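You operate a simulated robot arm through the tools that you are given. There is no shell and no other tool. Be economical: measure what you need, move in short steps, check, and stop when the job is done.

You run a simulated robot arm. Do the job below in one go: nothing can be reset, and whatever is moved stays where it is left.

## Task
Sew a trial on the grey strip, correct the tension by its look, and sew on until it lies even.
Fine: loops want it tighter, puckers looser; trial 3 cm, 5 cm in all; draw the strip out, leave the foot up.

The check looks at the end state, three seconds after you hand in, the way a careful person would. Anything else that was tipped, shoved, dropped, spilled or broken makes it a failure.

## Robot
A 7-joint arm with a two-finger parallel gripper, fixed in place. Base frame: the origin is at the foot of the arm, x ahead of it, y to its left, z up; the work surface is at about z = 0.735. Units: m, degrees, N and s.
With the tool pointing down near the work surface it reaches from about 0.32 to 0.74 m from the base axis. Its first joint turns from -115.0 to 115.0 degrees. Payload 3.91 kg.
Tool frame: the origin (TCP) lies between the finger pads and is the grasp point; the fingertips stand 0.03 m ahead of it; z points along the fingers, y is the line along which they close. The gripper opens to 0.11 m. The fingers are 0.02 m wide and 0.01 m thick; the gripper's body (0.048 by 0.112 m) begins 0.055 m behind the TCP.
Orientation is that of the tool frame in the base frame, as a unit quaternion [x, y, z, w]. With the fingers straight down and closing along the base's y, the tool's x points along the base's -x, its y along +y and its z along -z.

## Interface
- The arm moves only by the tool send_rows. Its argument "series" is a list that holds one entry, the list of rows, each a list of 7 numbers: the shift along the base's x, y, z in m, then the turn, a rotation vector about the base's x, y, z in degrees, then the opening in per cent of the stroke, from 0 (shut) to 100 (fully open). In form: [[[dx, dy, dz, rx, ry, rz, grip], ...]]. A call has 1 to 10 rows; each row is the pose to reach, as a shift and turn from the pose commanded when the call began. A row lasts 0.2 s, in which the tool goes at most 0.05 m and 8.6 degrees; a call with a longer step from one row to the next is refused whole, and so is a gripper value outside its range. A pose out of reach is approached as far as the arm can. The call stops where the force on the tool passes 40 N (or 10 N more than at its start, if that is more) or the arm is blocked; 0.2 s more then pass. Each finger travels about 0.108 m/s and halts on what it meets, pressing with about 20 N; the grip force reading is that of the motor and also rises with nothing between the fingers. The clock runs only during rows and for 0.2 s after the last one: add rows that repeat a pose to give the fingers time. It gives the time, the measured TCP pose, the force on the tool (base axes), the opening and the grip force at its end, in the units of the frame above (readings bear some noise), with the torque about the TCP (base axes, N m) and any sound that the robot's microphone picked up, and new pictures: "pictures" is both (left out), scene, wrist or none.
- Cameras (640 x 400 px; columns grow to the right, rows downward): "scene" is fixed at [0.2199, 0.4994, 1.3527]; the picture's right is [-0.69, -0.72, 0.00], its down [-0.36, 0.34, -0.87] and it looks along [0.63, -0.60, -0.50] (base axes); focal length 313 px, centre (320, 200). "wrist" rides on the gripper at [0.072, 0.017, -0.103] in the tool frame; the picture's right is [-0.23, 0.97, 0.00], its down [-0.76, -0.18, -0.62] and it looks along [-0.61, -0.14, 0.78] (tool axes); focal length 222 px, centre (320, 200). There is no depth. A picture from a camera that has moved, and an enlarged one, comes with that camera's place and axes in the base frame and with its lens.
- lift_body(by): slides the trunk up (or, below 0, down) by that many m; the arm rides with it, the base frame stays. It gives what a move gives, with no picture.
- enlarge(camera, box): a new picture of the part [left, top, right, bottom] of that camera's present view, enlarged. The clock stands still meanwhile.
- finish_job(): hands the job in; it is judged then, once.

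Go step by step. Nothing tells you positions but the pictures and the camera data: compare them with the known pose of the tool, close in by small moves and look again before you grip or let go. The budget is 120 turns and 200 pictures, counting those below and the enlarged ones. Unless the task says otherwise, let go and move clear before handing in, and close with one line.

The tools are called after "Request:" as a command line: name --argument value ..., lists and objects as JSON in quotes. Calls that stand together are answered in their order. send_rows: Moves the arm, as the interface text tells. Its arguments: {"type":"object","properties":{"series":{"type":"array","items":{"type":"array","items":{"type":"array","items":{"type":"number"}}}},"pictures":{"type":"string","enum":["both","scene","wrist","none"]}},"required":["series"]} The other tools are called the same way: lift_body (by) slides the trunk up or down; enlarge (camera, box) takes an enlarged picture of a part of a camera's view; finish_job () hands the job in.

At the start:

```text
time: 0.0
tool_pos: [0.4482, 0.2186, 1.1941]
tcp_rot: [0.0, 1.0, 0.001, 0.0]
wrist_force: [-0.3, -0.9, -0.4]
ft_torque: [-0.01, -0.01, 0.02]
opening: 0.1099
finger_force: 0.1
trunk travel left (down, up): [-0.7, 0.29]
```

scene: 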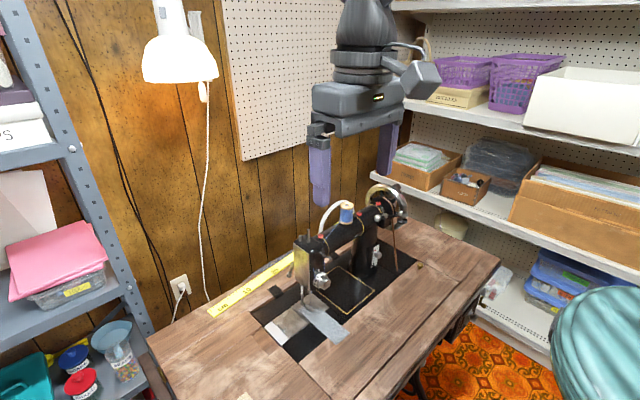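
wrist: 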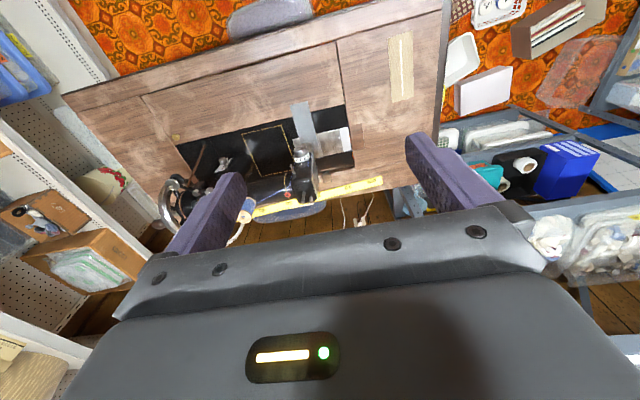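

I see an old sewing machine set in a table, with a grey strip under or near the foot. I'll look at it closer first.

Request:
enlarge --camera "scene" --box '[240, 170, 420, 290]'

Request:
enlarge --camera "scene" --box '[240, 260, 360, 340]'

Request:
enlarge --camera "wrist" --box '[150, 80, 390, 230]'

```text
3.33 times, centred on (330, 230) of scene
camera zoom: at [0.2199, 0.4994, 1.3527], right [-0.69, -0.72, 0.0], down [-0.36, 0.34, -0.87], along [0.63, -0.6, -0.5], focal length 1042 px, centre (287, 100)
```

zoom: 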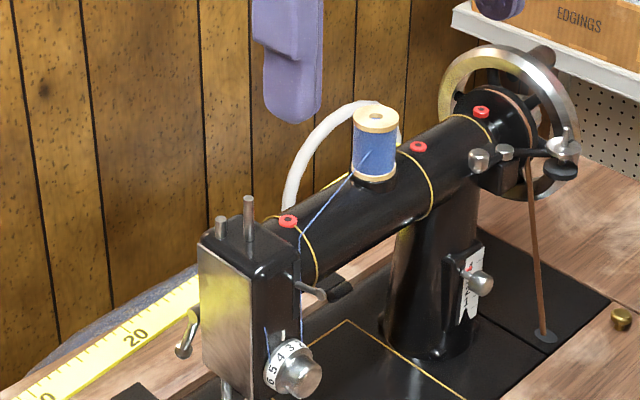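

```text
5.00 times, centred on (300, 300) of scene
camera zoom: at [0.2199, 0.4994, 1.3527], right [-0.69, -0.72, 0.0], down [-0.36, 0.34, -0.87], along [0.63, -0.6, -0.5], focal length 1563 px, centre (420, -300)
```

zoom: 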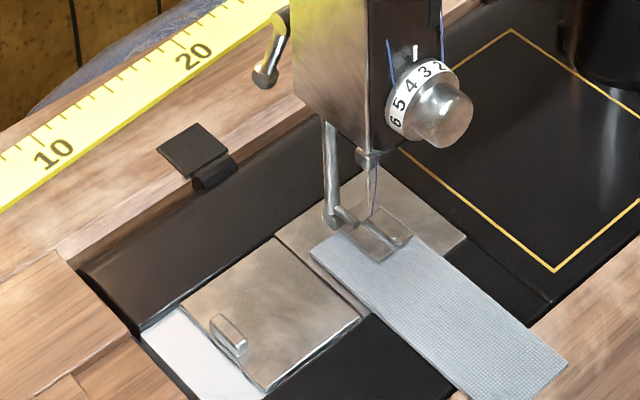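

```text
2.67 times, centred on (270, 155) of wrist
camera zoom: at [0.3754, 0.2356, 1.2978], right [0.23, 0.97, 0.0], down [0.76, -0.18, 0.62], along [0.61, -0.14, -0.78], focal length 592 px, centre (453, 320)
```

zoom: 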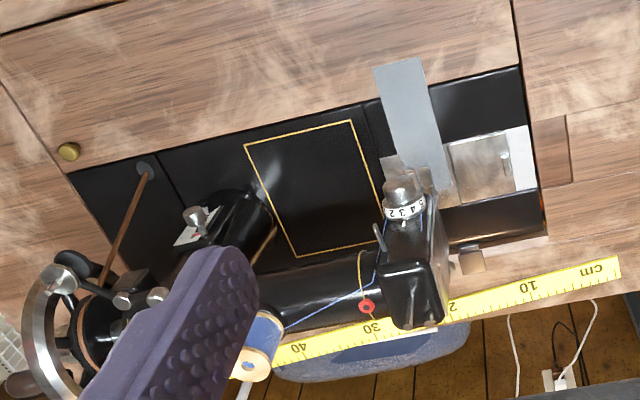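

The machine faces the robot: the head and foot are near (0.61, 0.135) and the handwheel near (0.64, -0.21, 0.875). I'll move the wrist camera in to inspect the head, then the wheel.

Request:
send_rows --series '[[[0, -0.02, -0.04, 0, 0, 0, 100], [0, -0.04, -0.08, 0, 0, 0, 100], [0, -0.06, -0.12, 0, 0, 0, 100], [0, -0.08, -0.15, 0, 0, 0, 100], [0, -0.08, -0.15, 0, 0, 0, 100]]]' --pictures "wrist"

```text
time: 1.2
tool_pos: [0.4474, 0.1363, 1.0437]
tcp_rot: [0.0, 1.0, 0.0, 0.0]
wrist_force: [-0.2, 0.5, 0.6]
ft_torque: [0.03, 0.01, -0.02]
opening: 0.1099
finger_force: 0.1
trunk travel left (down, up): [-0.7, 0.29]
camera wrist: at [0.3744, 0.1523, 1.1484], right [0.23, 0.97, 0.0], down [0.76, -0.18, 0.62], along [0.61, -0.14, -0.78], focal length 222 px, centre (320, 200)
```

wrist: 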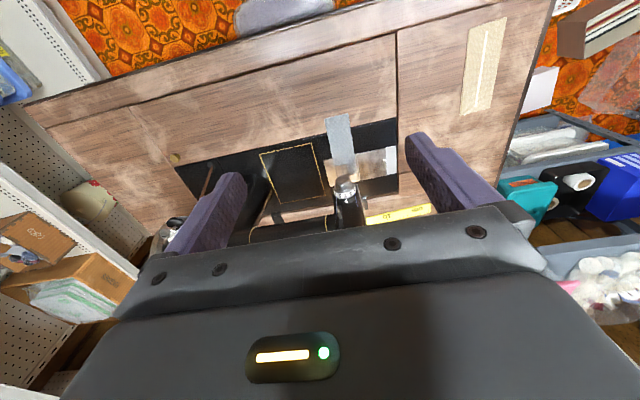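

The gripper blocks the view of the head. I'll check the sample on the table by zoom, and tilt the tool forward at a distance for a front view.

Request:
enlarge --camera "wrist" --box '[400, 0, 560, 130]'

Request:
send_rows --series '[[[-0.02, 0, 0.0, 0, -8, 0, 100], [-0.04, 0, 0.0, 0, -16, 0, 100], [-0.06, 0, 0, 0, -24, 0, 100], [-0.08, 0, 0, 0, -30, 0, 100], [-0.08, 0, 0, 0, -30, 0, 100]]]' --pictures "wrist"

```text
3.08 times, centred on (480, 65) of wrist
camera zoom: at [0.3744, 0.1523, 1.1484], right [0.23, 0.97, 0.0], down [0.76, -0.18, 0.62], along [0.61, -0.14, -0.78], focal length 684 px, centre (-172, 615)
```

zoom: 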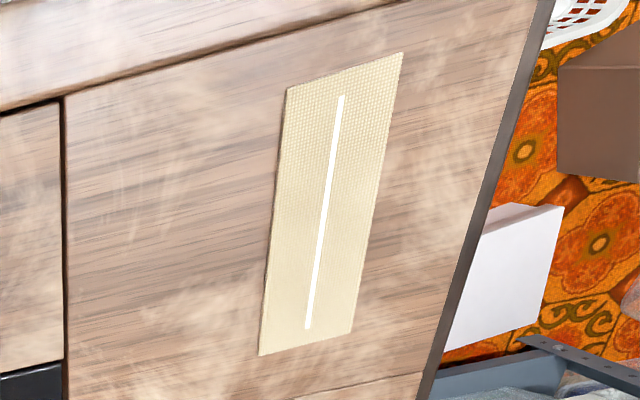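

```text
time: 2.4
tool_pos: [0.375, 0.1457, 1.0499]
tcp_rot: [0.0, 0.966, -0.001, 0.259]
wrist_force: [-0.2, 1.1, 0.4]
ft_torque: [-0.05, -0.03, -0.04]
opening: 0.1102
finger_force: 0.1
out of reach, approached as far as the arm can: row 4, 5
trunk travel left (down, up): [-0.7, 0.29]
camera wrist: at [0.2601, 0.1627, 1.104], right [0.2, 0.97, 0.11], down [0.35, -0.18, 0.92], along [0.92, -0.14, -0.37], focal length 222 px, centre (320, 200)
```

wrist: 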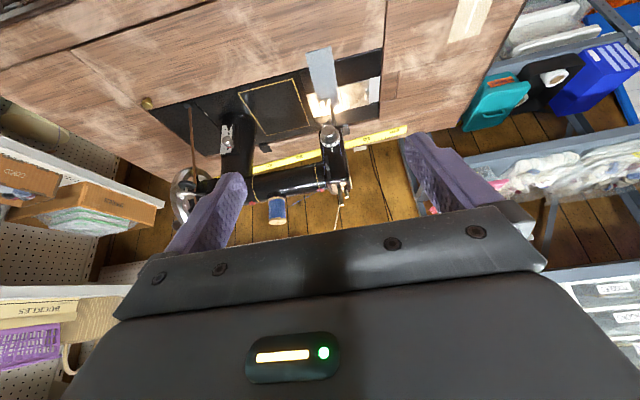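

Good front view of the machine now. I'll zoom in on the head and on the wheel.

Request:
enlarge --camera "wrist" --box '[225, 45, 385, 225]'

Request:
enlarge --camera "wrist" --box '[140, 90, 260, 230]'

Request:
enlarge --camera "scene" --box '[350, 170, 430, 230]'

Request:
enlarge --camera "scene" --box '[280, 220, 350, 320]'

```text
2.22 times, centred on (305, 135) of wrist
camera zoom: at [0.2601, 0.1627, 1.104], right [0.2, 0.97, 0.11], down [0.35, -0.18, 0.92], along [0.92, -0.14, -0.37], focal length 494 px, centre (353, 344)
```

zoom: 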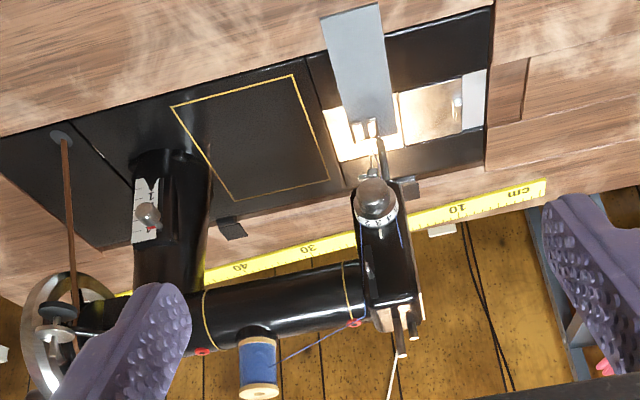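

```text
2.86 times, centred on (200, 160) of wrist
camera zoom: at [0.2601, 0.1627, 1.104], right [0.2, 0.97, 0.11], down [0.35, -0.18, 0.92], along [0.92, -0.14, -0.37], focal length 635 px, centre (663, 314)
```

zoom: 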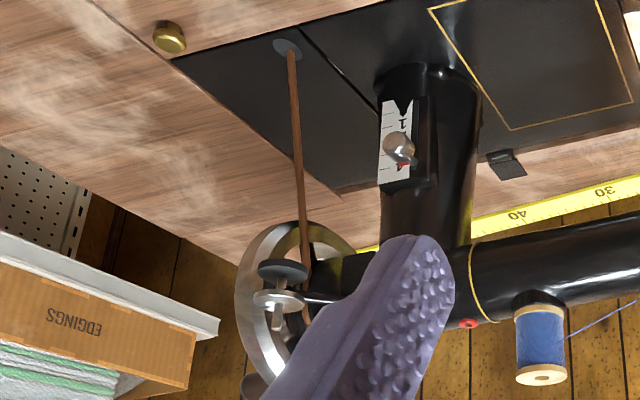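

```text
6.67 times, centred on (390, 200) of scene
camera zoom: at [0.2199, 0.4994, 1.3527], right [-0.69, -0.72, 0.0], down [-0.36, 0.34, -0.87], along [0.63, -0.6, -0.5], focal length 2084 px, centre (-147, 200)
```

zoom: 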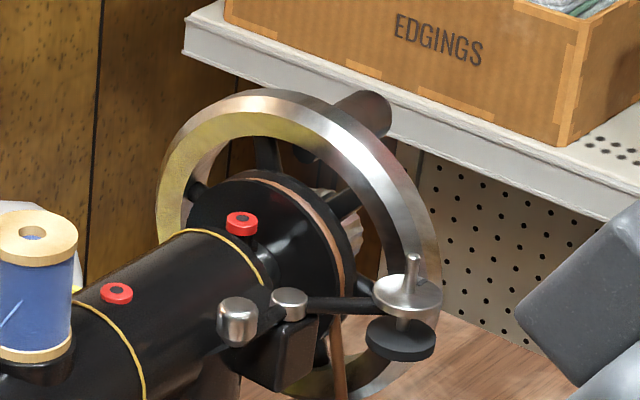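

```text
4.00 times, centred on (315, 270) of scene
camera zoom: at [0.2199, 0.4994, 1.3527], right [-0.69, -0.72, 0.0], down [-0.36, 0.34, -0.87], along [0.63, -0.6, -0.5], focal length 1251 px, centre (340, -80)
```

zoom: 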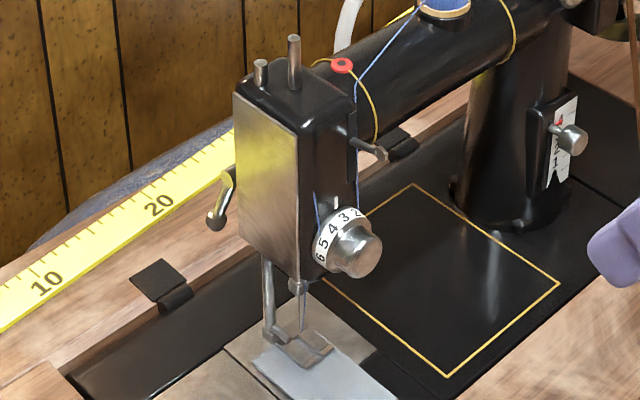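

Request:
enlarge --camera "wrist" --box '[300, 85, 350, 145]'

Request:
enlarge --camera "wrist" --box '[210, 115, 245, 155]'

Request:
enlarge --camera "scene" --box '[300, 285, 340, 320]'

Request:
enlarge --camera "scene" --box '[285, 255, 335, 295]'

```text
6.67 times, centred on (325, 115) of wrist
camera zoom: at [0.2601, 0.1627, 1.104], right [0.2, 0.97, 0.11], down [0.35, -0.18, 0.92], along [0.92, -0.14, -0.37], focal length 1481 px, centre (287, 767)
```

zoom: 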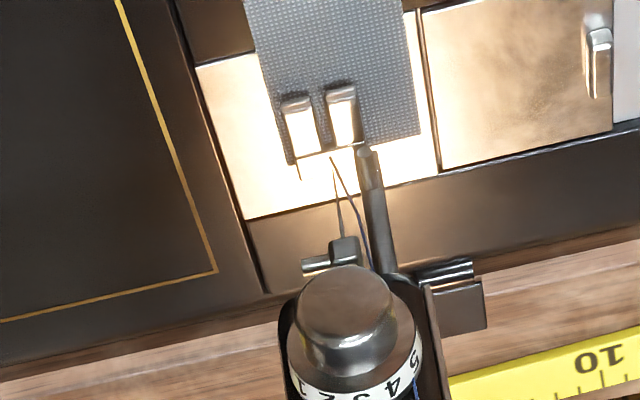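

```text
10.00 times, centred on (228, 135) of wrist
camera zoom: at [0.2601, 0.1627, 1.104], right [0.2, 0.97, 0.11], down [0.35, -0.18, 0.92], along [0.92, -0.14, -0.37], focal length 2221 px, centre (1245, 850)
```

zoom: 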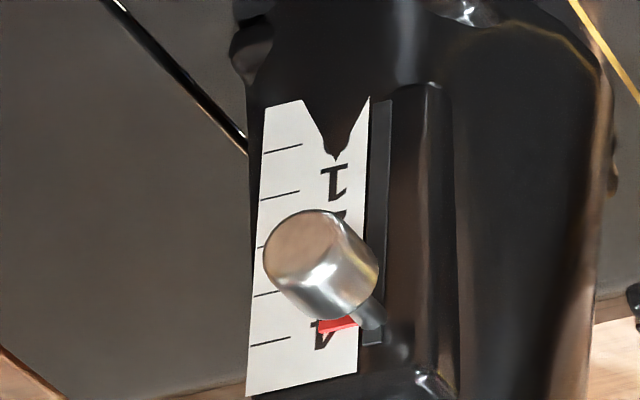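

```text
11.43 times, centred on (320, 302) of scene
camera zoom: at [0.2199, 0.4994, 1.3527], right [-0.69, -0.72, 0.0], down [-0.36, 0.34, -0.87], along [0.63, -0.6, -0.5], focal length 3573 px, centre (320, -971)
```

zoom: 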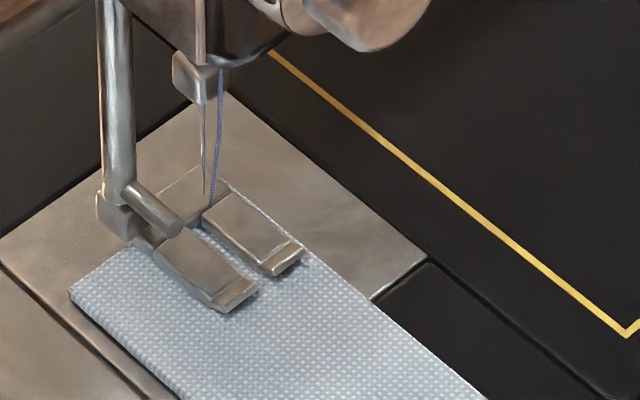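

```text
10.00 times, centred on (310, 275) of scene
camera zoom: at [0.2199, 0.4994, 1.3527], right [-0.69, -0.72, 0.0], down [-0.36, 0.34, -0.87], along [0.63, -0.6, -0.5], focal length 3126 px, centre (420, -550)
```

zoom: 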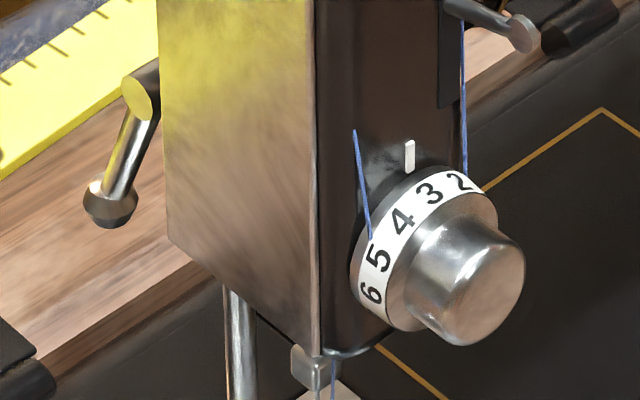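

The stitch length is at about 4 mm and the dial is between 3 and 4. The foot lever hangs behind the head, so I'll swing to the left side for a view of the lever, foot and dial.

Request:
send_rows --series '[[[0.02, 0.03, 0, 0, 0, -8, 100], [0.04, 0.06, 0, 0, 0, -16, 100], [0.06, 0.09, 0, 0, 0, -24, 100], [0.08, 0.12, 0, 0, 0, -32, 100], [0.1, 0.15, -0.01, 0, 0, -40, 100], [0.12, 0.18, -0.02, 0, 0, -48, 100], [0.14, 0.19, -0.03, 0, 0, -56, 100], [0.14, 0.2, -0.04, 0, 0, -64, 100], [0.14, 0.2, -0.05, 0, 0, -70, 100], [0.14, 0.2, -0.05, 0, 0, -70, 100]]]' --pictures "both"

```text
time: 4.6
tool_pos: [0.5169, 0.345, 0.9995]
tcp_rot: [0.555, 0.79, -0.149, 0.213]
wrist_force: [-0.6, 0.2, -0.1]
ft_torque: [0.02, -0.02, -0.01]
opening: 0.11
finger_force: 0.1
trunk travel left (down, up): [-0.7, 0.29]
camera wrist: at [0.4938, 0.4577, 1.0524], right [0.98, 0.15, 0.11], down [-0.05, -0.39, 0.92], along [0.18, -0.91, -0.37], focal length 222 px, centre (320, 200)
```

scene: 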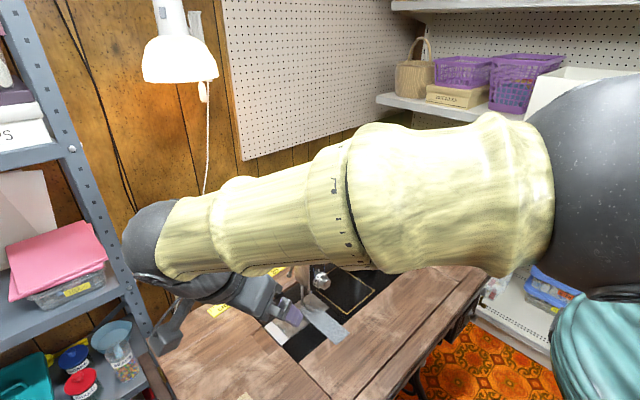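
wrist: 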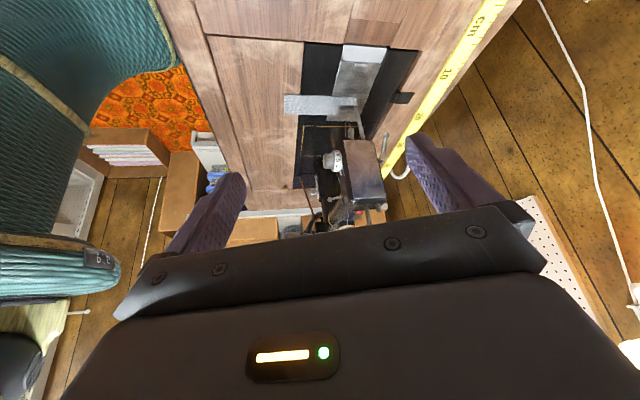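

Request:
enlarge --camera "wrist" --box '[310, 80, 410, 220]'

Request:
enlarge --camera "wrist" --box '[335, 90, 375, 130]'

Request:
enlarge --camera "wrist" --box '[315, 135, 365, 185]'

```text
2.86 times, centred on (360, 150) of wrist
camera zoom: at [0.4938, 0.4577, 1.0524], right [0.98, 0.15, 0.11], down [-0.05, -0.39, 0.92], along [0.18, -0.91, -0.37], focal length 635 px, centre (206, 343)
```

zoom: 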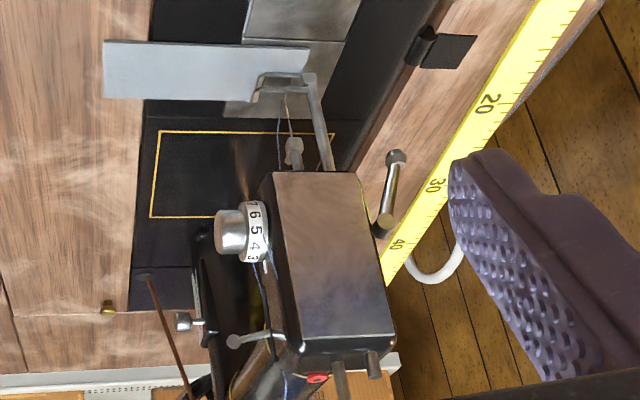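

```text
10.00 times, centred on (355, 110) of wrist
camera zoom: at [0.4938, 0.4577, 1.0524], right [0.98, 0.15, 0.11], down [-0.05, -0.39, 0.92], along [0.18, -0.91, -0.37], focal length 2221 px, centre (-30, 1100)
```

zoom: 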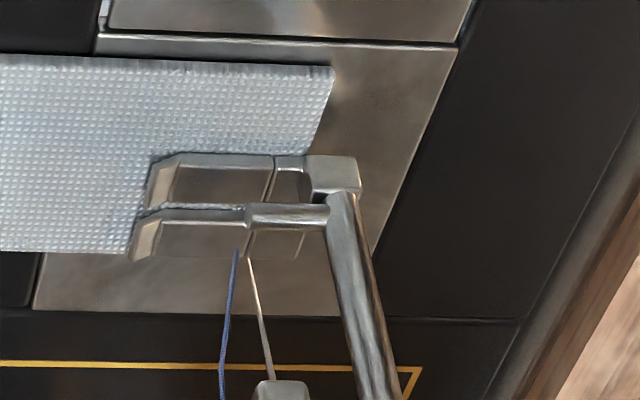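

```text
8.00 times, centred on (340, 160) of wrist
camera zoom: at [0.4938, 0.4577, 1.0524], right [0.98, 0.15, 0.11], down [-0.05, -0.39, 0.92], along [0.18, -0.91, -0.37], focal length 1777 px, centre (160, 520)
```

zoom: 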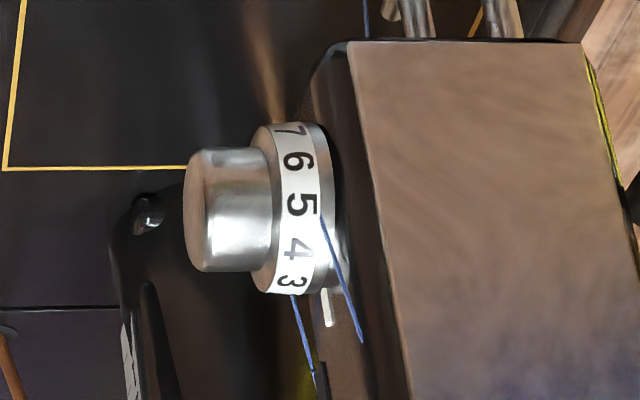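

I see the lever hanging straight down on the back of the head, and the dial near 3. I can't tell yet whether the foot presses, so I'll take a lower side view.

Request:
send_rows --series '[[[0, 0, -0.045, 0, 0, 0, 100], [0, 0, -0.09, 0, 0, 0, 100], [0, 0, -0.135, 0, 0, 0, 100], [0, 0, -0.18, 0, 0, 0, 100], [0, 0, -0.18, 0, 0, 0, 100]]]' --pictures "wrist"

Request:
enlarge --camera "wrist" --box '[350, 110, 410, 180]'

Request:
enlarge --camera "wrist" --box '[310, 100, 430, 220]'

```text
time: 5.8
tool_pos: [0.5184, 0.3422, 0.8174]
tcp_rot: [0.554, 0.791, -0.148, 0.212]
wrist_force: [0.1, 0.4, -0.7]
ft_torque: [0.02, 0.01, -0.01]
opening: 0.1101
finger_force: 0.1
trunk travel left (down, up): [-0.7, 0.29]
camera wrist: at [0.4938, 0.4555, 0.8709], right [0.98, 0.15, 0.11], down [-0.05, -0.39, 0.92], along [0.18, -0.91, -0.37], focal length 222 px, centre (320, 200)
```

wrist: 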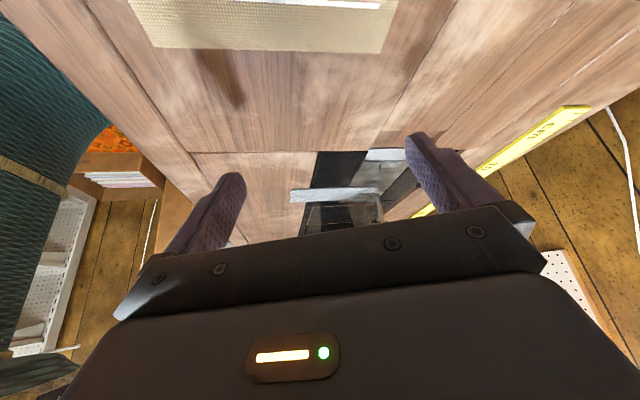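

```text
5.71 times, centred on (380, 145) of wrist
camera zoom: at [0.4938, 0.4555, 0.8709], right [0.98, 0.15, 0.11], down [-0.05, -0.39, 0.92], along [0.18, -0.91, -0.37], focal length 1269 px, centre (-23, 514)
```

zoom: 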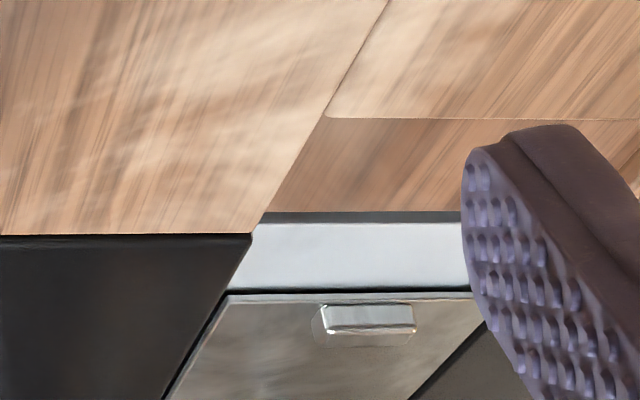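

```text
3.33 times, centred on (370, 160) of wrist
camera zoom: at [0.4938, 0.4555, 0.8709], right [0.98, 0.15, 0.11], down [-0.05, -0.39, 0.92], along [0.18, -0.91, -0.37], focal length 740 px, centre (153, 333)
```

zoom: 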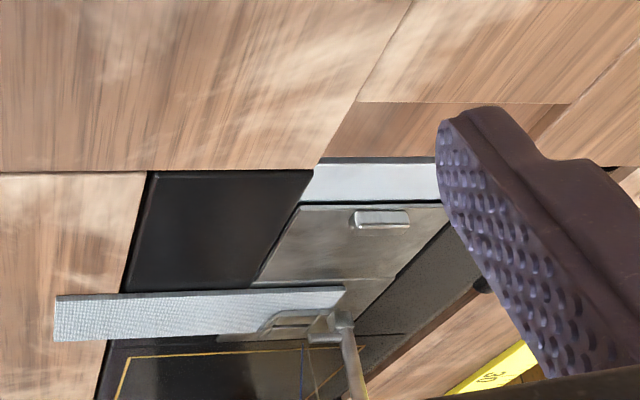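

Request:
enlarge --camera "wrist" --box '[345, 180, 390, 220]'

```text
10.00 times, centred on (368, 200) of wrist
camera zoom: at [0.4938, 0.4555, 0.8709], right [0.98, 0.15, 0.11], down [-0.05, -0.39, 0.92], along [0.18, -0.91, -0.37], focal length 2221 px, centre (-155, 200)
```

zoom: 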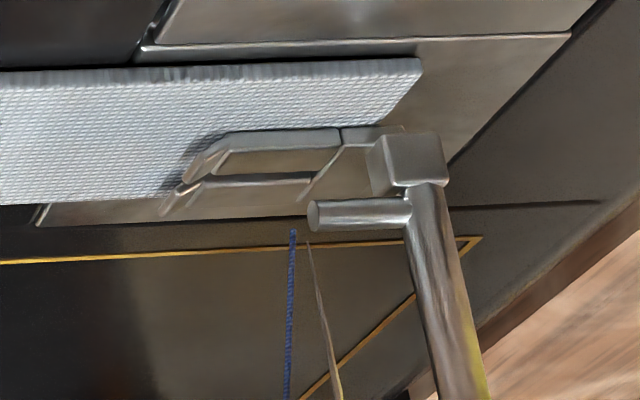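

Still unclear. I'll tip the tool further so that the camera looks almost level along the bed at the foot.

Request:
send_rows --series '[[[0, 0, 0.01, -7, -2.5, 0, 100], [0, 0, 0.02, -14, -5, 0, 100], [0, 0, 0.02, -21, -7.5, 0, 100], [0, 0, 0.02, -28, -10, 0, 100], [0, 0, 0.02, -28, -10, 0, 100]]]' --pictures "wrist"

```text
time: 7.0
tool_pos: [0.5181, 0.3435, 0.8383]
tcp_rot: [0.497, 0.71, -0.287, 0.407]
wrist_force: [0.1, -0.9, 0.4]
ft_torque: [0.01, -0.01, -0.03]
opening: 0.1097
finger_force: 0.1
trunk travel left (down, up): [-0.7, 0.29]
camera wrist: at [0.4903, 0.4676, 0.8283], right [0.95, 0.22, 0.19], down [-0.22, 0.09, 0.97], along [0.2, -0.97, 0.13], focal length 222 px, centre (320, 200)
```

wrist: 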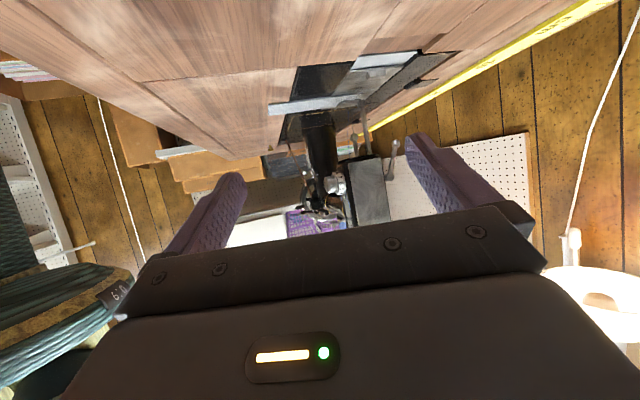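

Request:
enlarge --camera "wrist" --box '[320, 80, 380, 140]'

Request:
enlarge --camera "wrist" --box '[290, 110, 410, 220]'

```text
6.67 times, centred on (350, 110) of wrist
camera zoom: at [0.4903, 0.4676, 0.8283], right [0.95, 0.22, 0.19], down [-0.22, 0.09, 0.97], along [0.2, -0.97, 0.13], focal length 1481 px, centre (120, 800)
```

zoom: 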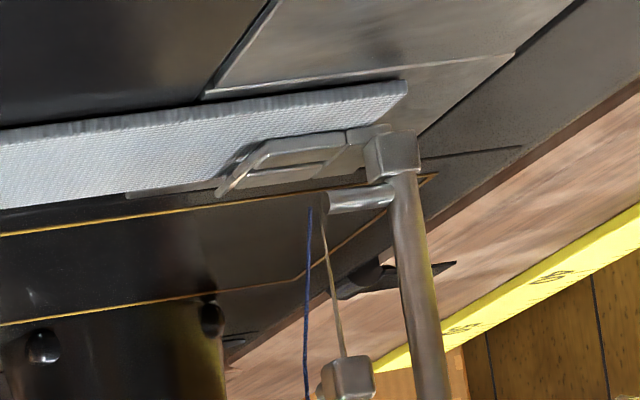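

```text
3.64 times, centred on (350, 165) of wrist
camera zoom: at [0.4903, 0.4676, 0.8283], right [0.95, 0.22, 0.19], down [-0.22, 0.09, 0.97], along [0.2, -0.97, 0.13], focal length 808 px, centre (211, 327)
```

zoom: 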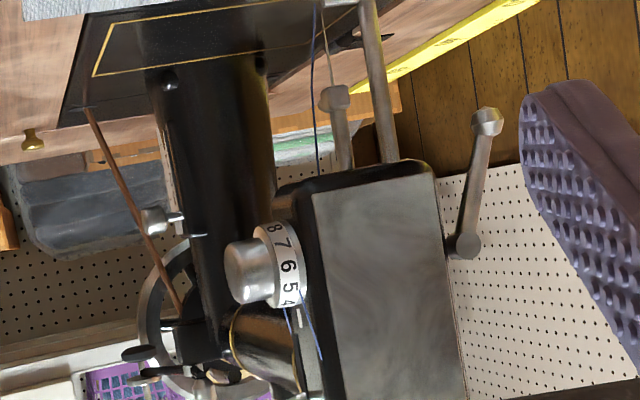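

The foot's position over the strip is the same from every angle, so it is already down on the cloth and the needle is up. Next I need to see the crank on the handwheel, so I'll go up and around to the right side.

Request:
send_rows --series '[[[-0.01, 0, 0.045, 3.5, 1.3, 0, 100], [-0.03, -0.01, 0.085, 7, 2.6, 0, 100], [-0.05, -0.03, 0.12, 10.5, 3.9, 0, 100], [-0.07, -0.06, 0.14, 14, 5, 0, 100], [-0.09, -0.09, 0.16, 19, 7, 0, 100], [-0.1, -0.13, 0.18, 23, 8.5, 0, 100], [-0.11, -0.17, 0.19, 28, 10, 0, 100], [-0.12, -0.21, 0.2, 28, 10, 0, 100]]]' --pictures "none"

Request:
send_rows --series '[[[0, -0.03, 0, 0, 0, 8.5, 100], [0, -0.06, 0, 0, 0, 17, 100], [0, -0.09, 0, 0, 0, 25.5, 100], [0, -0.12, 0, 0, 0, 34, 100], [0, -0.15, 0, 0, 0, 42.5, 100], [0, -0.19, 0, 0, 0, 51, 100], [0, -0.23, 0, 0, 0, 59.5, 100], [0, -0.27, 0, 0, 0, 68, 100], [0.01, -0.31, 0, 0, 0, 76.5, 100], [0.02, -0.35, 0, 0, 0, 85, 100]]]' --pictures "none"

Request:
send_rows --series '[[[0.03, -0.03, 0, 0, 0, 8.5, 100], [0.06, -0.06, -0.02, 0, 0, 17, 100], [0.08, -0.09, -0.04, 0, 0, 25.5, 100], [0.09, -0.11, -0.06, 0, 0, 34, 100], [0.1, -0.13, -0.07, 0, 0, 42, 100], [0.1, -0.13, -0.07, 0, 0, 42, 100]]]' --pictures "wrist"

```text
time: 8.8
tool_pos: [0.3975, 0.1337, 1.0398]
tcp_rot: [0.553, 0.792, -0.148, 0.211]
wrist_force: [0.5, -0.9, 0.9]
ft_torque: [-0.02, 0.02, 0.01]
opening: 0.11
finger_force: 0.1
trunk travel left (down, up): [-0.7, 0.29]
```

```text
time: 11.0
tool_pos: [0.418, -0.2169, 1.0369]
tcp_rot: [-0.127, 0.958, 0.035, 0.256]
wrist_force: [-0.3, 0.5, -0.1]
ft_torque: [-0.05, 0.0, 0.0]
opening: 0.1102
finger_force: 0.0
out of reach, approached as far as the arm can: row 5, 6, 7
trunk travel left (down, up): [-0.7, 0.29]
```

```text
time: 12.4
tool_pos: [0.52, -0.3459, 0.9677]
tcp_rot: [-0.462, 0.848, 0.124, 0.227]
wrist_force: [0.3, 0.2, -0.3]
ft_torque: [0.04, -0.01, 0.04]
opening: 0.1099
finger_force: 0.0
trunk travel left (down, up): [-0.7, 0.29]
camera wrist: at [0.4433, -0.4327, 1.0218], right [-0.71, 0.69, 0.11], down [0.34, 0.2, 0.92], along [0.62, 0.69, -0.37], focal length 222 px, centre (320, 200)
```

wrist: 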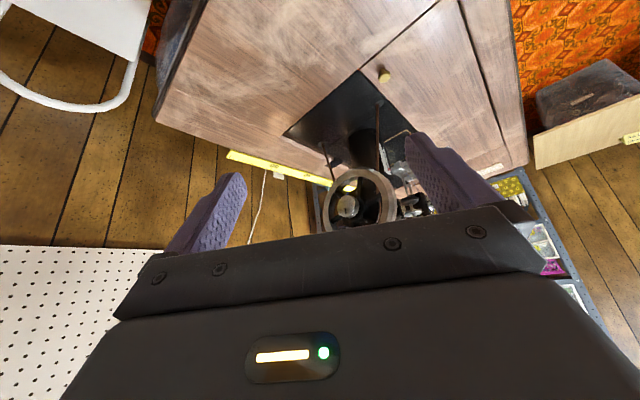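

Request:
enlarge --camera "wrist" --box '[310, 130, 440, 230]'

Request:
enlarge --camera "scene" --box '[350, 160, 430, 230]'

```text
4.00 times, centred on (375, 180) of wrist
camera zoom: at [0.4433, -0.4327, 1.0218], right [-0.71, 0.69, 0.11], down [0.34, 0.2, 0.92], along [0.62, 0.69, -0.37], focal length 888 px, centre (100, 280)
```

zoom: 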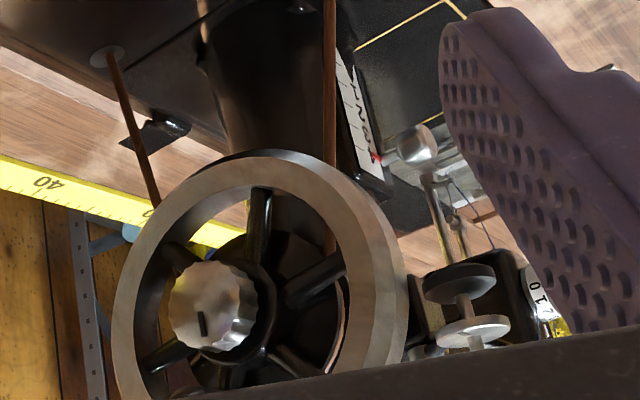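

```text
5.71 times, centred on (390, 195) of scene
camera zoom: at [0.2199, 0.4994, 1.3527], right [-0.69, -0.72, 0.0], down [-0.36, 0.34, -0.87], along [0.63, -0.6, -0.5], focal length 1786 px, centre (-80, 229)
```

zoom: 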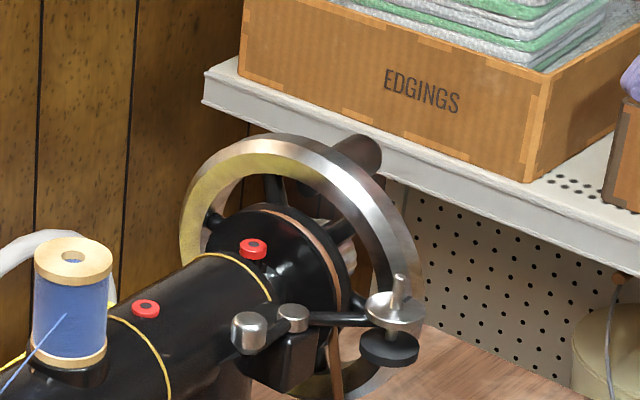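

The handle at the wheel's top is hidden by the gripper; raising the camera will bring it into view.

Request:
send_rows --series '[[[-0.02, -0.02, 0.04, 0, 0, 0, 100], [-0.03, -0.04, 0.08, 0, 0, 0, 100], [-0.03, -0.05, 0.11, 0, 0, 0, 100], [-0.03, -0.05, 0.11, 0, 0, 0, 100]]]' --pictures "wrist"

Request:
enlarge --camera "wrist" --box '[300, 90, 420, 220]'

```text
time: 13.4
tool_pos: [0.4883, -0.394, 1.0792]
tcp_rot: [-0.46, 0.849, 0.123, 0.227]
wrist_force: [-0.4, 0.2, 0.3]
ft_torque: [0.03, 0.02, 0.02]
opening: 0.11
finger_force: 0.1
trunk travel left (down, up): [-0.7, 0.29]
camera wrist: at [0.4111, -0.4808, 1.1333], right [-0.71, 0.7, 0.11], down [0.34, 0.19, 0.92], along [0.62, 0.69, -0.37], focal length 222 px, centre (320, 200)
```

wrist: 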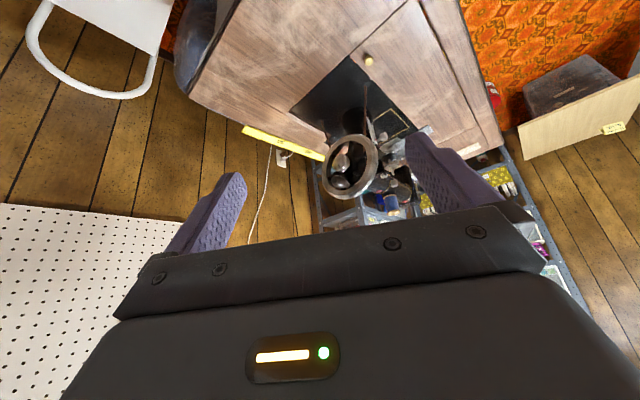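

```text
3.08 times, centred on (360, 155) of wrist
camera zoom: at [0.4111, -0.4808, 1.1333], right [-0.71, 0.7, 0.11], down [0.34, 0.19, 0.92], along [0.62, 0.69, -0.37], focal length 684 px, centre (197, 338)
```

zoom: 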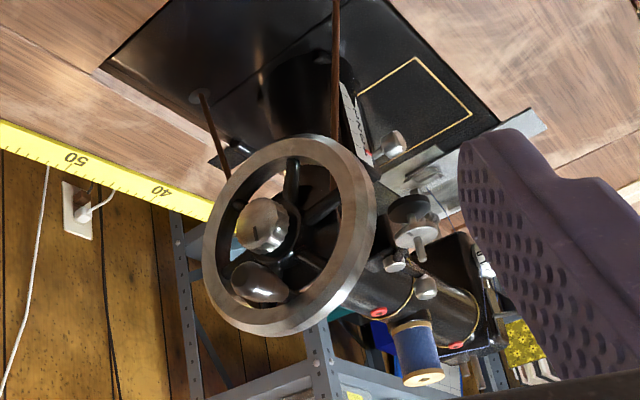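

The handle end is at about (0.625, -0.183, 0.957), at the top of a wheel centred near (0.625, -0.138, 0.910). I'll turn the tool to close along x with the fingers tilted toward +y, and hover above the handle.

Request:
send_rows --series '[[[0.03, 0.03, 0, 0, 0, 8.25, 60], [0.06, 0.06, 0, 0, 0, 16.5, 60], [0.09, 0.09, 0, 0, 0, 24.75, 60], [0.12, 0.12, 0, 0, 0, 33, 60], [0.137, 0.14, -0.01, 0, 0, 33, 60], [0.137, 0.14, -0.01, 0, 0, 33, 60]]]' --pictures "both"

Request:
enlarge --camera "wrist" --box '[250, 80, 410, 220]'

```text
time: 14.8
tool_pos: [0.6251, -0.2567, 1.0691]
tcp_rot: [0.683, -0.683, -0.183, -0.183]
wrist_force: [0.0, 0.7, 0.1]
ft_torque: [-0.03, -0.01, 0.02]
opening: 0.0662
finger_force: 0.1
trunk travel left (down, up): [-0.7, 0.29]
camera wrist: at [0.6076, -0.3701, 1.1229], right [-0.97, 0.2, 0.11], down [0.18, 0.35, 0.92], along [0.14, 0.92, -0.37], focal length 222 px, centre (320, 200)
```

scene: 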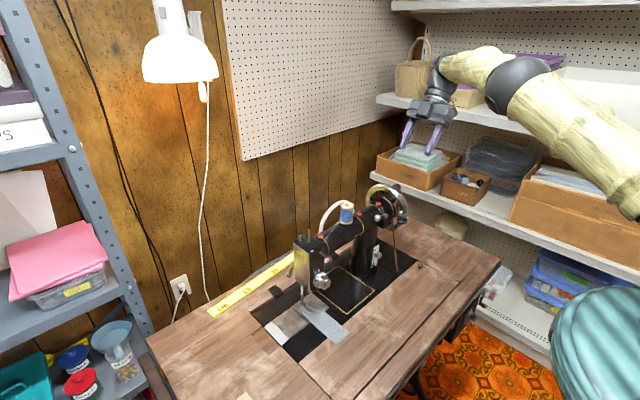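
wrist: 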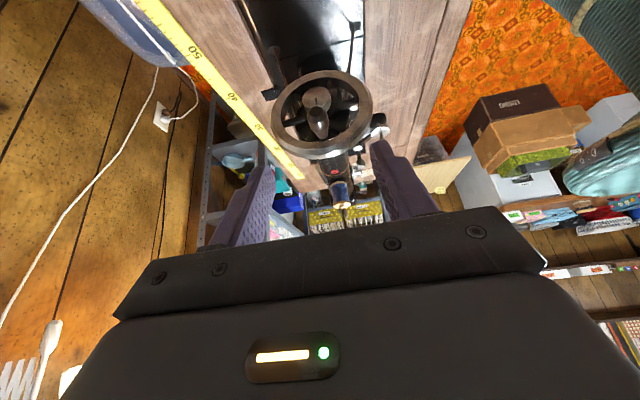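

```text
2.86 times, centred on (330, 150) of wrist
camera zoom: at [0.6076, -0.3701, 1.1229], right [-0.97, 0.2, 0.11], down [0.18, 0.35, 0.92], along [0.14, 0.92, -0.37], focal length 635 px, centre (291, 343)
```

zoom: 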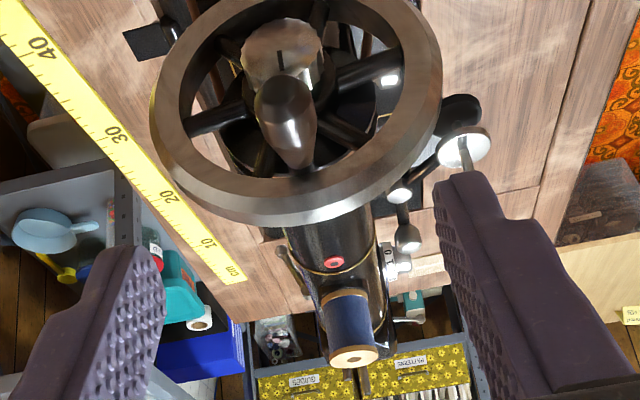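

The wheel centre comes out at about (0.628, 0.910) in x and z, and the handle sits at (0.629, 0.954). I'll descend along the tool axis with the fingers open on either side of the handle.

Request:
send_rows --series '[[[0.004, 0.024, -0.019, 0, 0, 0, 60], [0.004, 0.044, -0.054, 0, 0, 0, 60], [0.004, 0.06, -0.081, 0, 0, 0, 60], [0.004, 0.07, -0.1, 0, 0, 0, 60], [0.004, 0.074, -0.106, 0, 0, 0, 60]]]' --pictures "both"

Request:
enlarge --camera "wrist" --box '[230, 60, 430, 220]'

Request:
enlarge --camera "scene" --box '[360, 150, 440, 230]'

```text
time: 16.0
tool_pos: [0.6294, -0.183, 0.9608]
tcp_rot: [-0.683, 0.683, 0.183, 0.183]
wrist_force: [-0.4, 0.7, -0.8]
ft_torque: [0.01, 0.03, 0.02]
opening: 0.0659
finger_force: 0.0
trunk travel left (down, up): [-0.7, 0.29]
camera wrist: at [0.6121, -0.2969, 1.0154], right [-0.97, 0.2, 0.11], down [0.18, 0.35, 0.92], along [0.14, 0.92, -0.37], focal length 222 px, centre (320, 200)
```

scene: 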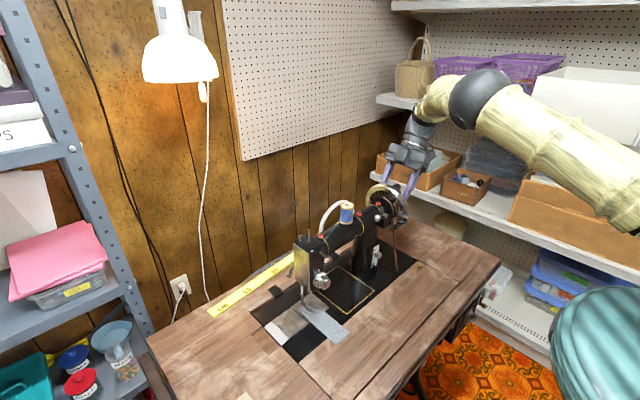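
wrist: 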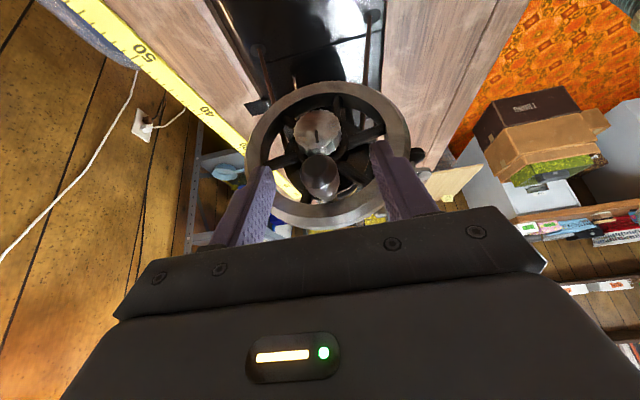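

```text
2.50 times, centred on (330, 140) of wrist
camera zoom: at [0.6121, -0.2969, 1.0154], right [-0.97, 0.2, 0.11], down [0.18, 0.35, 0.92], along [0.14, 0.92, -0.37], focal length 555 px, centre (295, 350)
```

zoom: 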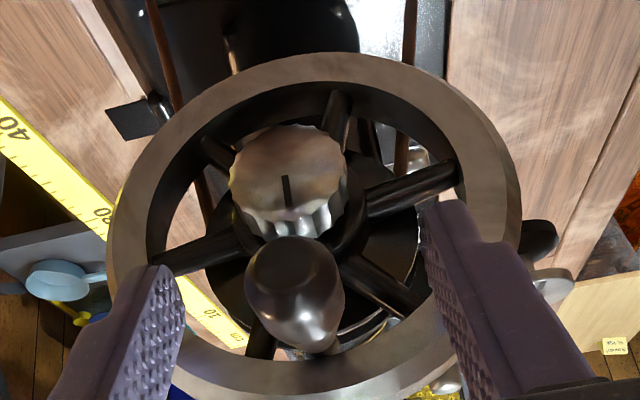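

```text
5.00 times, centred on (400, 190) of scene
camera zoom: at [0.2199, 0.4994, 1.3527], right [-0.69, -0.72, 0.0], down [-0.36, 0.34, -0.87], along [0.63, -0.6, -0.5], focal length 1563 px, centre (-80, 250)
```

zoom: 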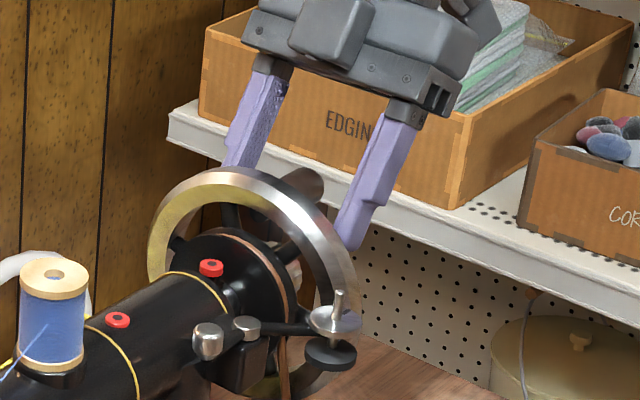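

The handle is centred between the fingers. Closing on it.

Request:
send_rows --series '[[[0, 0, 0, 0, 0, 0, 30], [0, 0, 0, 0, 0, 0, 10], [0, 0, 0, 0, 0, 0, 10]]]' --pictures "wrist"

Request:
enlarge --camera "wrist" --box '[230, 60, 430, 220]'

```text
time: 16.8
tool_pos: [0.6303, -0.183, 0.9617]
tcp_rot: [-0.683, 0.683, 0.184, 0.183]
wrist_force: [-0.2, 0.9, -2.0]
ft_torque: [-0.06, 0.01, -0.02]
opening: 0.0218
finger_force: 45.1
trunk travel left (down, up): [-0.7, 0.29]
camera wrist: at [0.6121, -0.2969, 1.0154], right [-0.97, 0.2, 0.11], down [0.18, 0.35, 0.92], along [0.14, 0.92, -0.37], focal length 222 px, centre (320, 200)
```

wrist: 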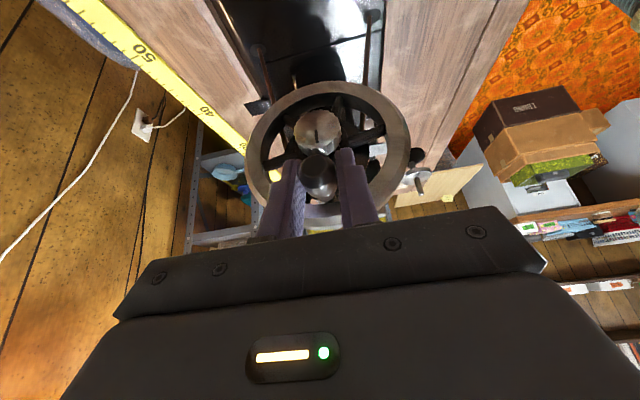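

```text
2.50 times, centred on (330, 140) of wrist
camera zoom: at [0.6121, -0.2969, 1.0154], right [-0.97, 0.2, 0.11], down [0.18, 0.35, 0.92], along [0.14, 0.92, -0.37], focal length 555 px, centre (295, 350)
```

zoom: 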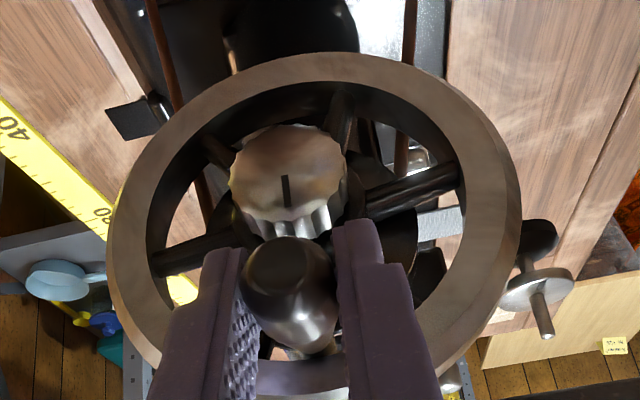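

Gripped at 22 mm. I'll now try a gentle first arc, top of the wheel toward the front, and read the forces.

Request:
send_rows --series '[[[-0.0154, 0, -0.0027, 0, 0, 0, 10], [-0.0289, 0, -0.0105, 0, 0, 0, 10], [-0.039, 0, -0.0225, 0, 0, 0, 10], [-0.0443, 0, -0.0372, 0, 0, 0, 10]]]' --pictures "wrist"

Request:
enlarge --camera "wrist" --box '[200, 20, 440, 220]'

Request:
enlarge --camera "scene" --box '[290, 270, 350, 330]'

```text
time: 17.8
tool_pos: [0.584, -0.1831, 0.9246]
tcp_rot: [0.683, -0.683, -0.184, -0.182]
wrist_force: [-0.9, 1.7, -1.0]
ft_torque: [0.09, 0.0, 0.01]
opening: 0.0217
finger_force: 45.4
trunk travel left (down, up): [-0.7, 0.29]
camera wrist: at [0.5663, -0.2969, 0.9784], right [-0.97, 0.2, 0.11], down [0.18, 0.35, 0.92], along [0.14, 0.92, -0.37], focal length 222 px, centre (320, 200)
```

wrist: 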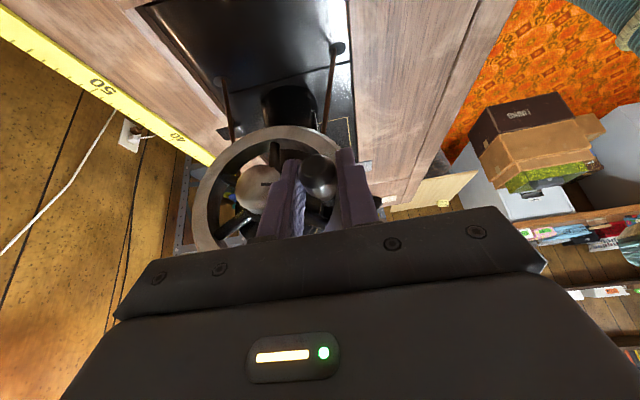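

```text
2.00 times, centred on (320, 120) of wrist
camera zoom: at [0.5663, -0.2969, 0.9784], right [-0.97, 0.2, 0.11], down [0.18, 0.35, 0.92], along [0.14, 0.92, -0.37], focal length 444 px, centre (320, 360)
```

zoom: 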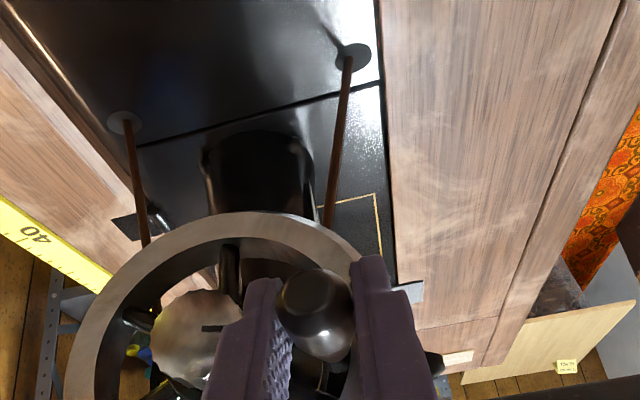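

```text
6.67 times, centred on (320, 300) of scene
camera zoom: at [0.2199, 0.4994, 1.3527], right [-0.69, -0.72, 0.0], down [-0.36, 0.34, -0.87], along [0.63, -0.6, -0.5], focal length 2084 px, centre (320, -467)
```

zoom: 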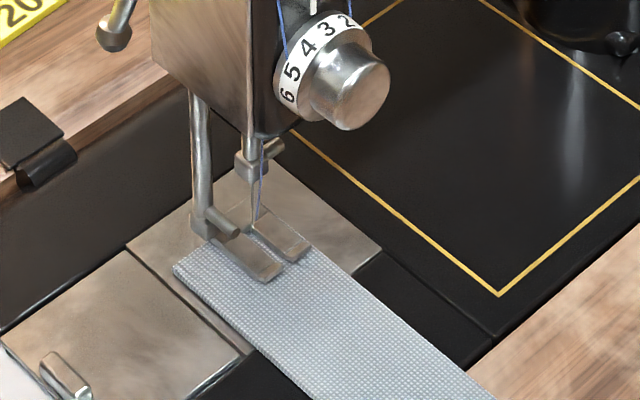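

The wheel follows easily, forces are tiny, and the needle bar is coming down. I'll do one full turn and look at the stitch.

Request:
send_rows --series '[[[0.0039, 0, -0.0275, 0, 0, 0, 10], [0.0232, 0, -0.0475, 0, 0, 0, 10], [0.0506, 0, -0.0524, 0, 0, 0, 10], [0.0756, 0, -0.0402, 0, 0, 0, 10], [0.0886, 0, -0.0156, 0, 0, 0, 10], [0.0848, 0, 0.0119, 0, 0, 0, 10], [0.0654, 0, 0.0319, 0, 0, 0, 10], [0.0381, 0, 0.0368, 0, 0, 0, 10], [0.0131, 0, 0.0246, 0, 0, 0, 10], [0, 0, 0, 0, 0, 0, 10]]]' --pictures "wrist"

Request:
enlarge --camera "scene" --box '[290, 270, 350, 330]'

```text
time: 20.0
tool_pos: [0.5834, -0.1833, 0.9257]
tcp_rot: [-0.682, 0.684, 0.183, 0.183]
wrist_force: [2.9, -3.1, -2.1]
ft_torque: [0.23, -0.09, 0.15]
opening: 0.0219
finger_force: 45.2
trunk travel left (down, up): [-0.7, 0.29]
camera wrist: at [0.5664, -0.2966, 0.9793], right [-0.97, 0.2, 0.11], down [0.18, 0.35, 0.92], along [0.14, 0.92, -0.37], focal length 222 px, centre (320, 200)
```

wrist: 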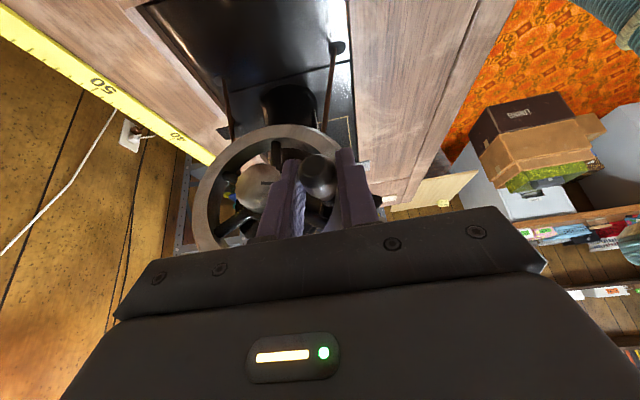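

```text
6.67 times, centred on (320, 300) of scene
camera zoom: at [0.2199, 0.4994, 1.3527], right [-0.69, -0.72, 0.0], down [-0.36, 0.34, -0.87], along [0.63, -0.6, -0.5], focal length 2084 px, centre (320, -467)
```

zoom: 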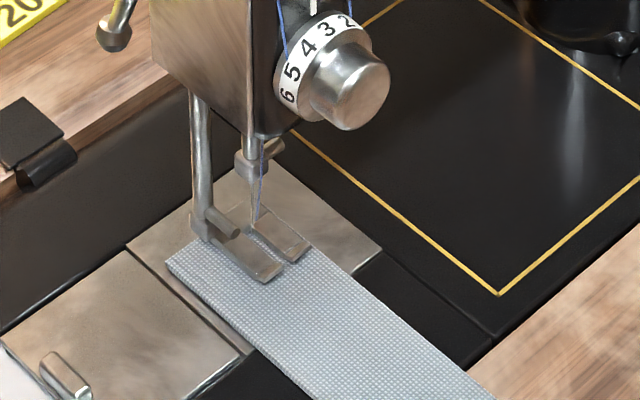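

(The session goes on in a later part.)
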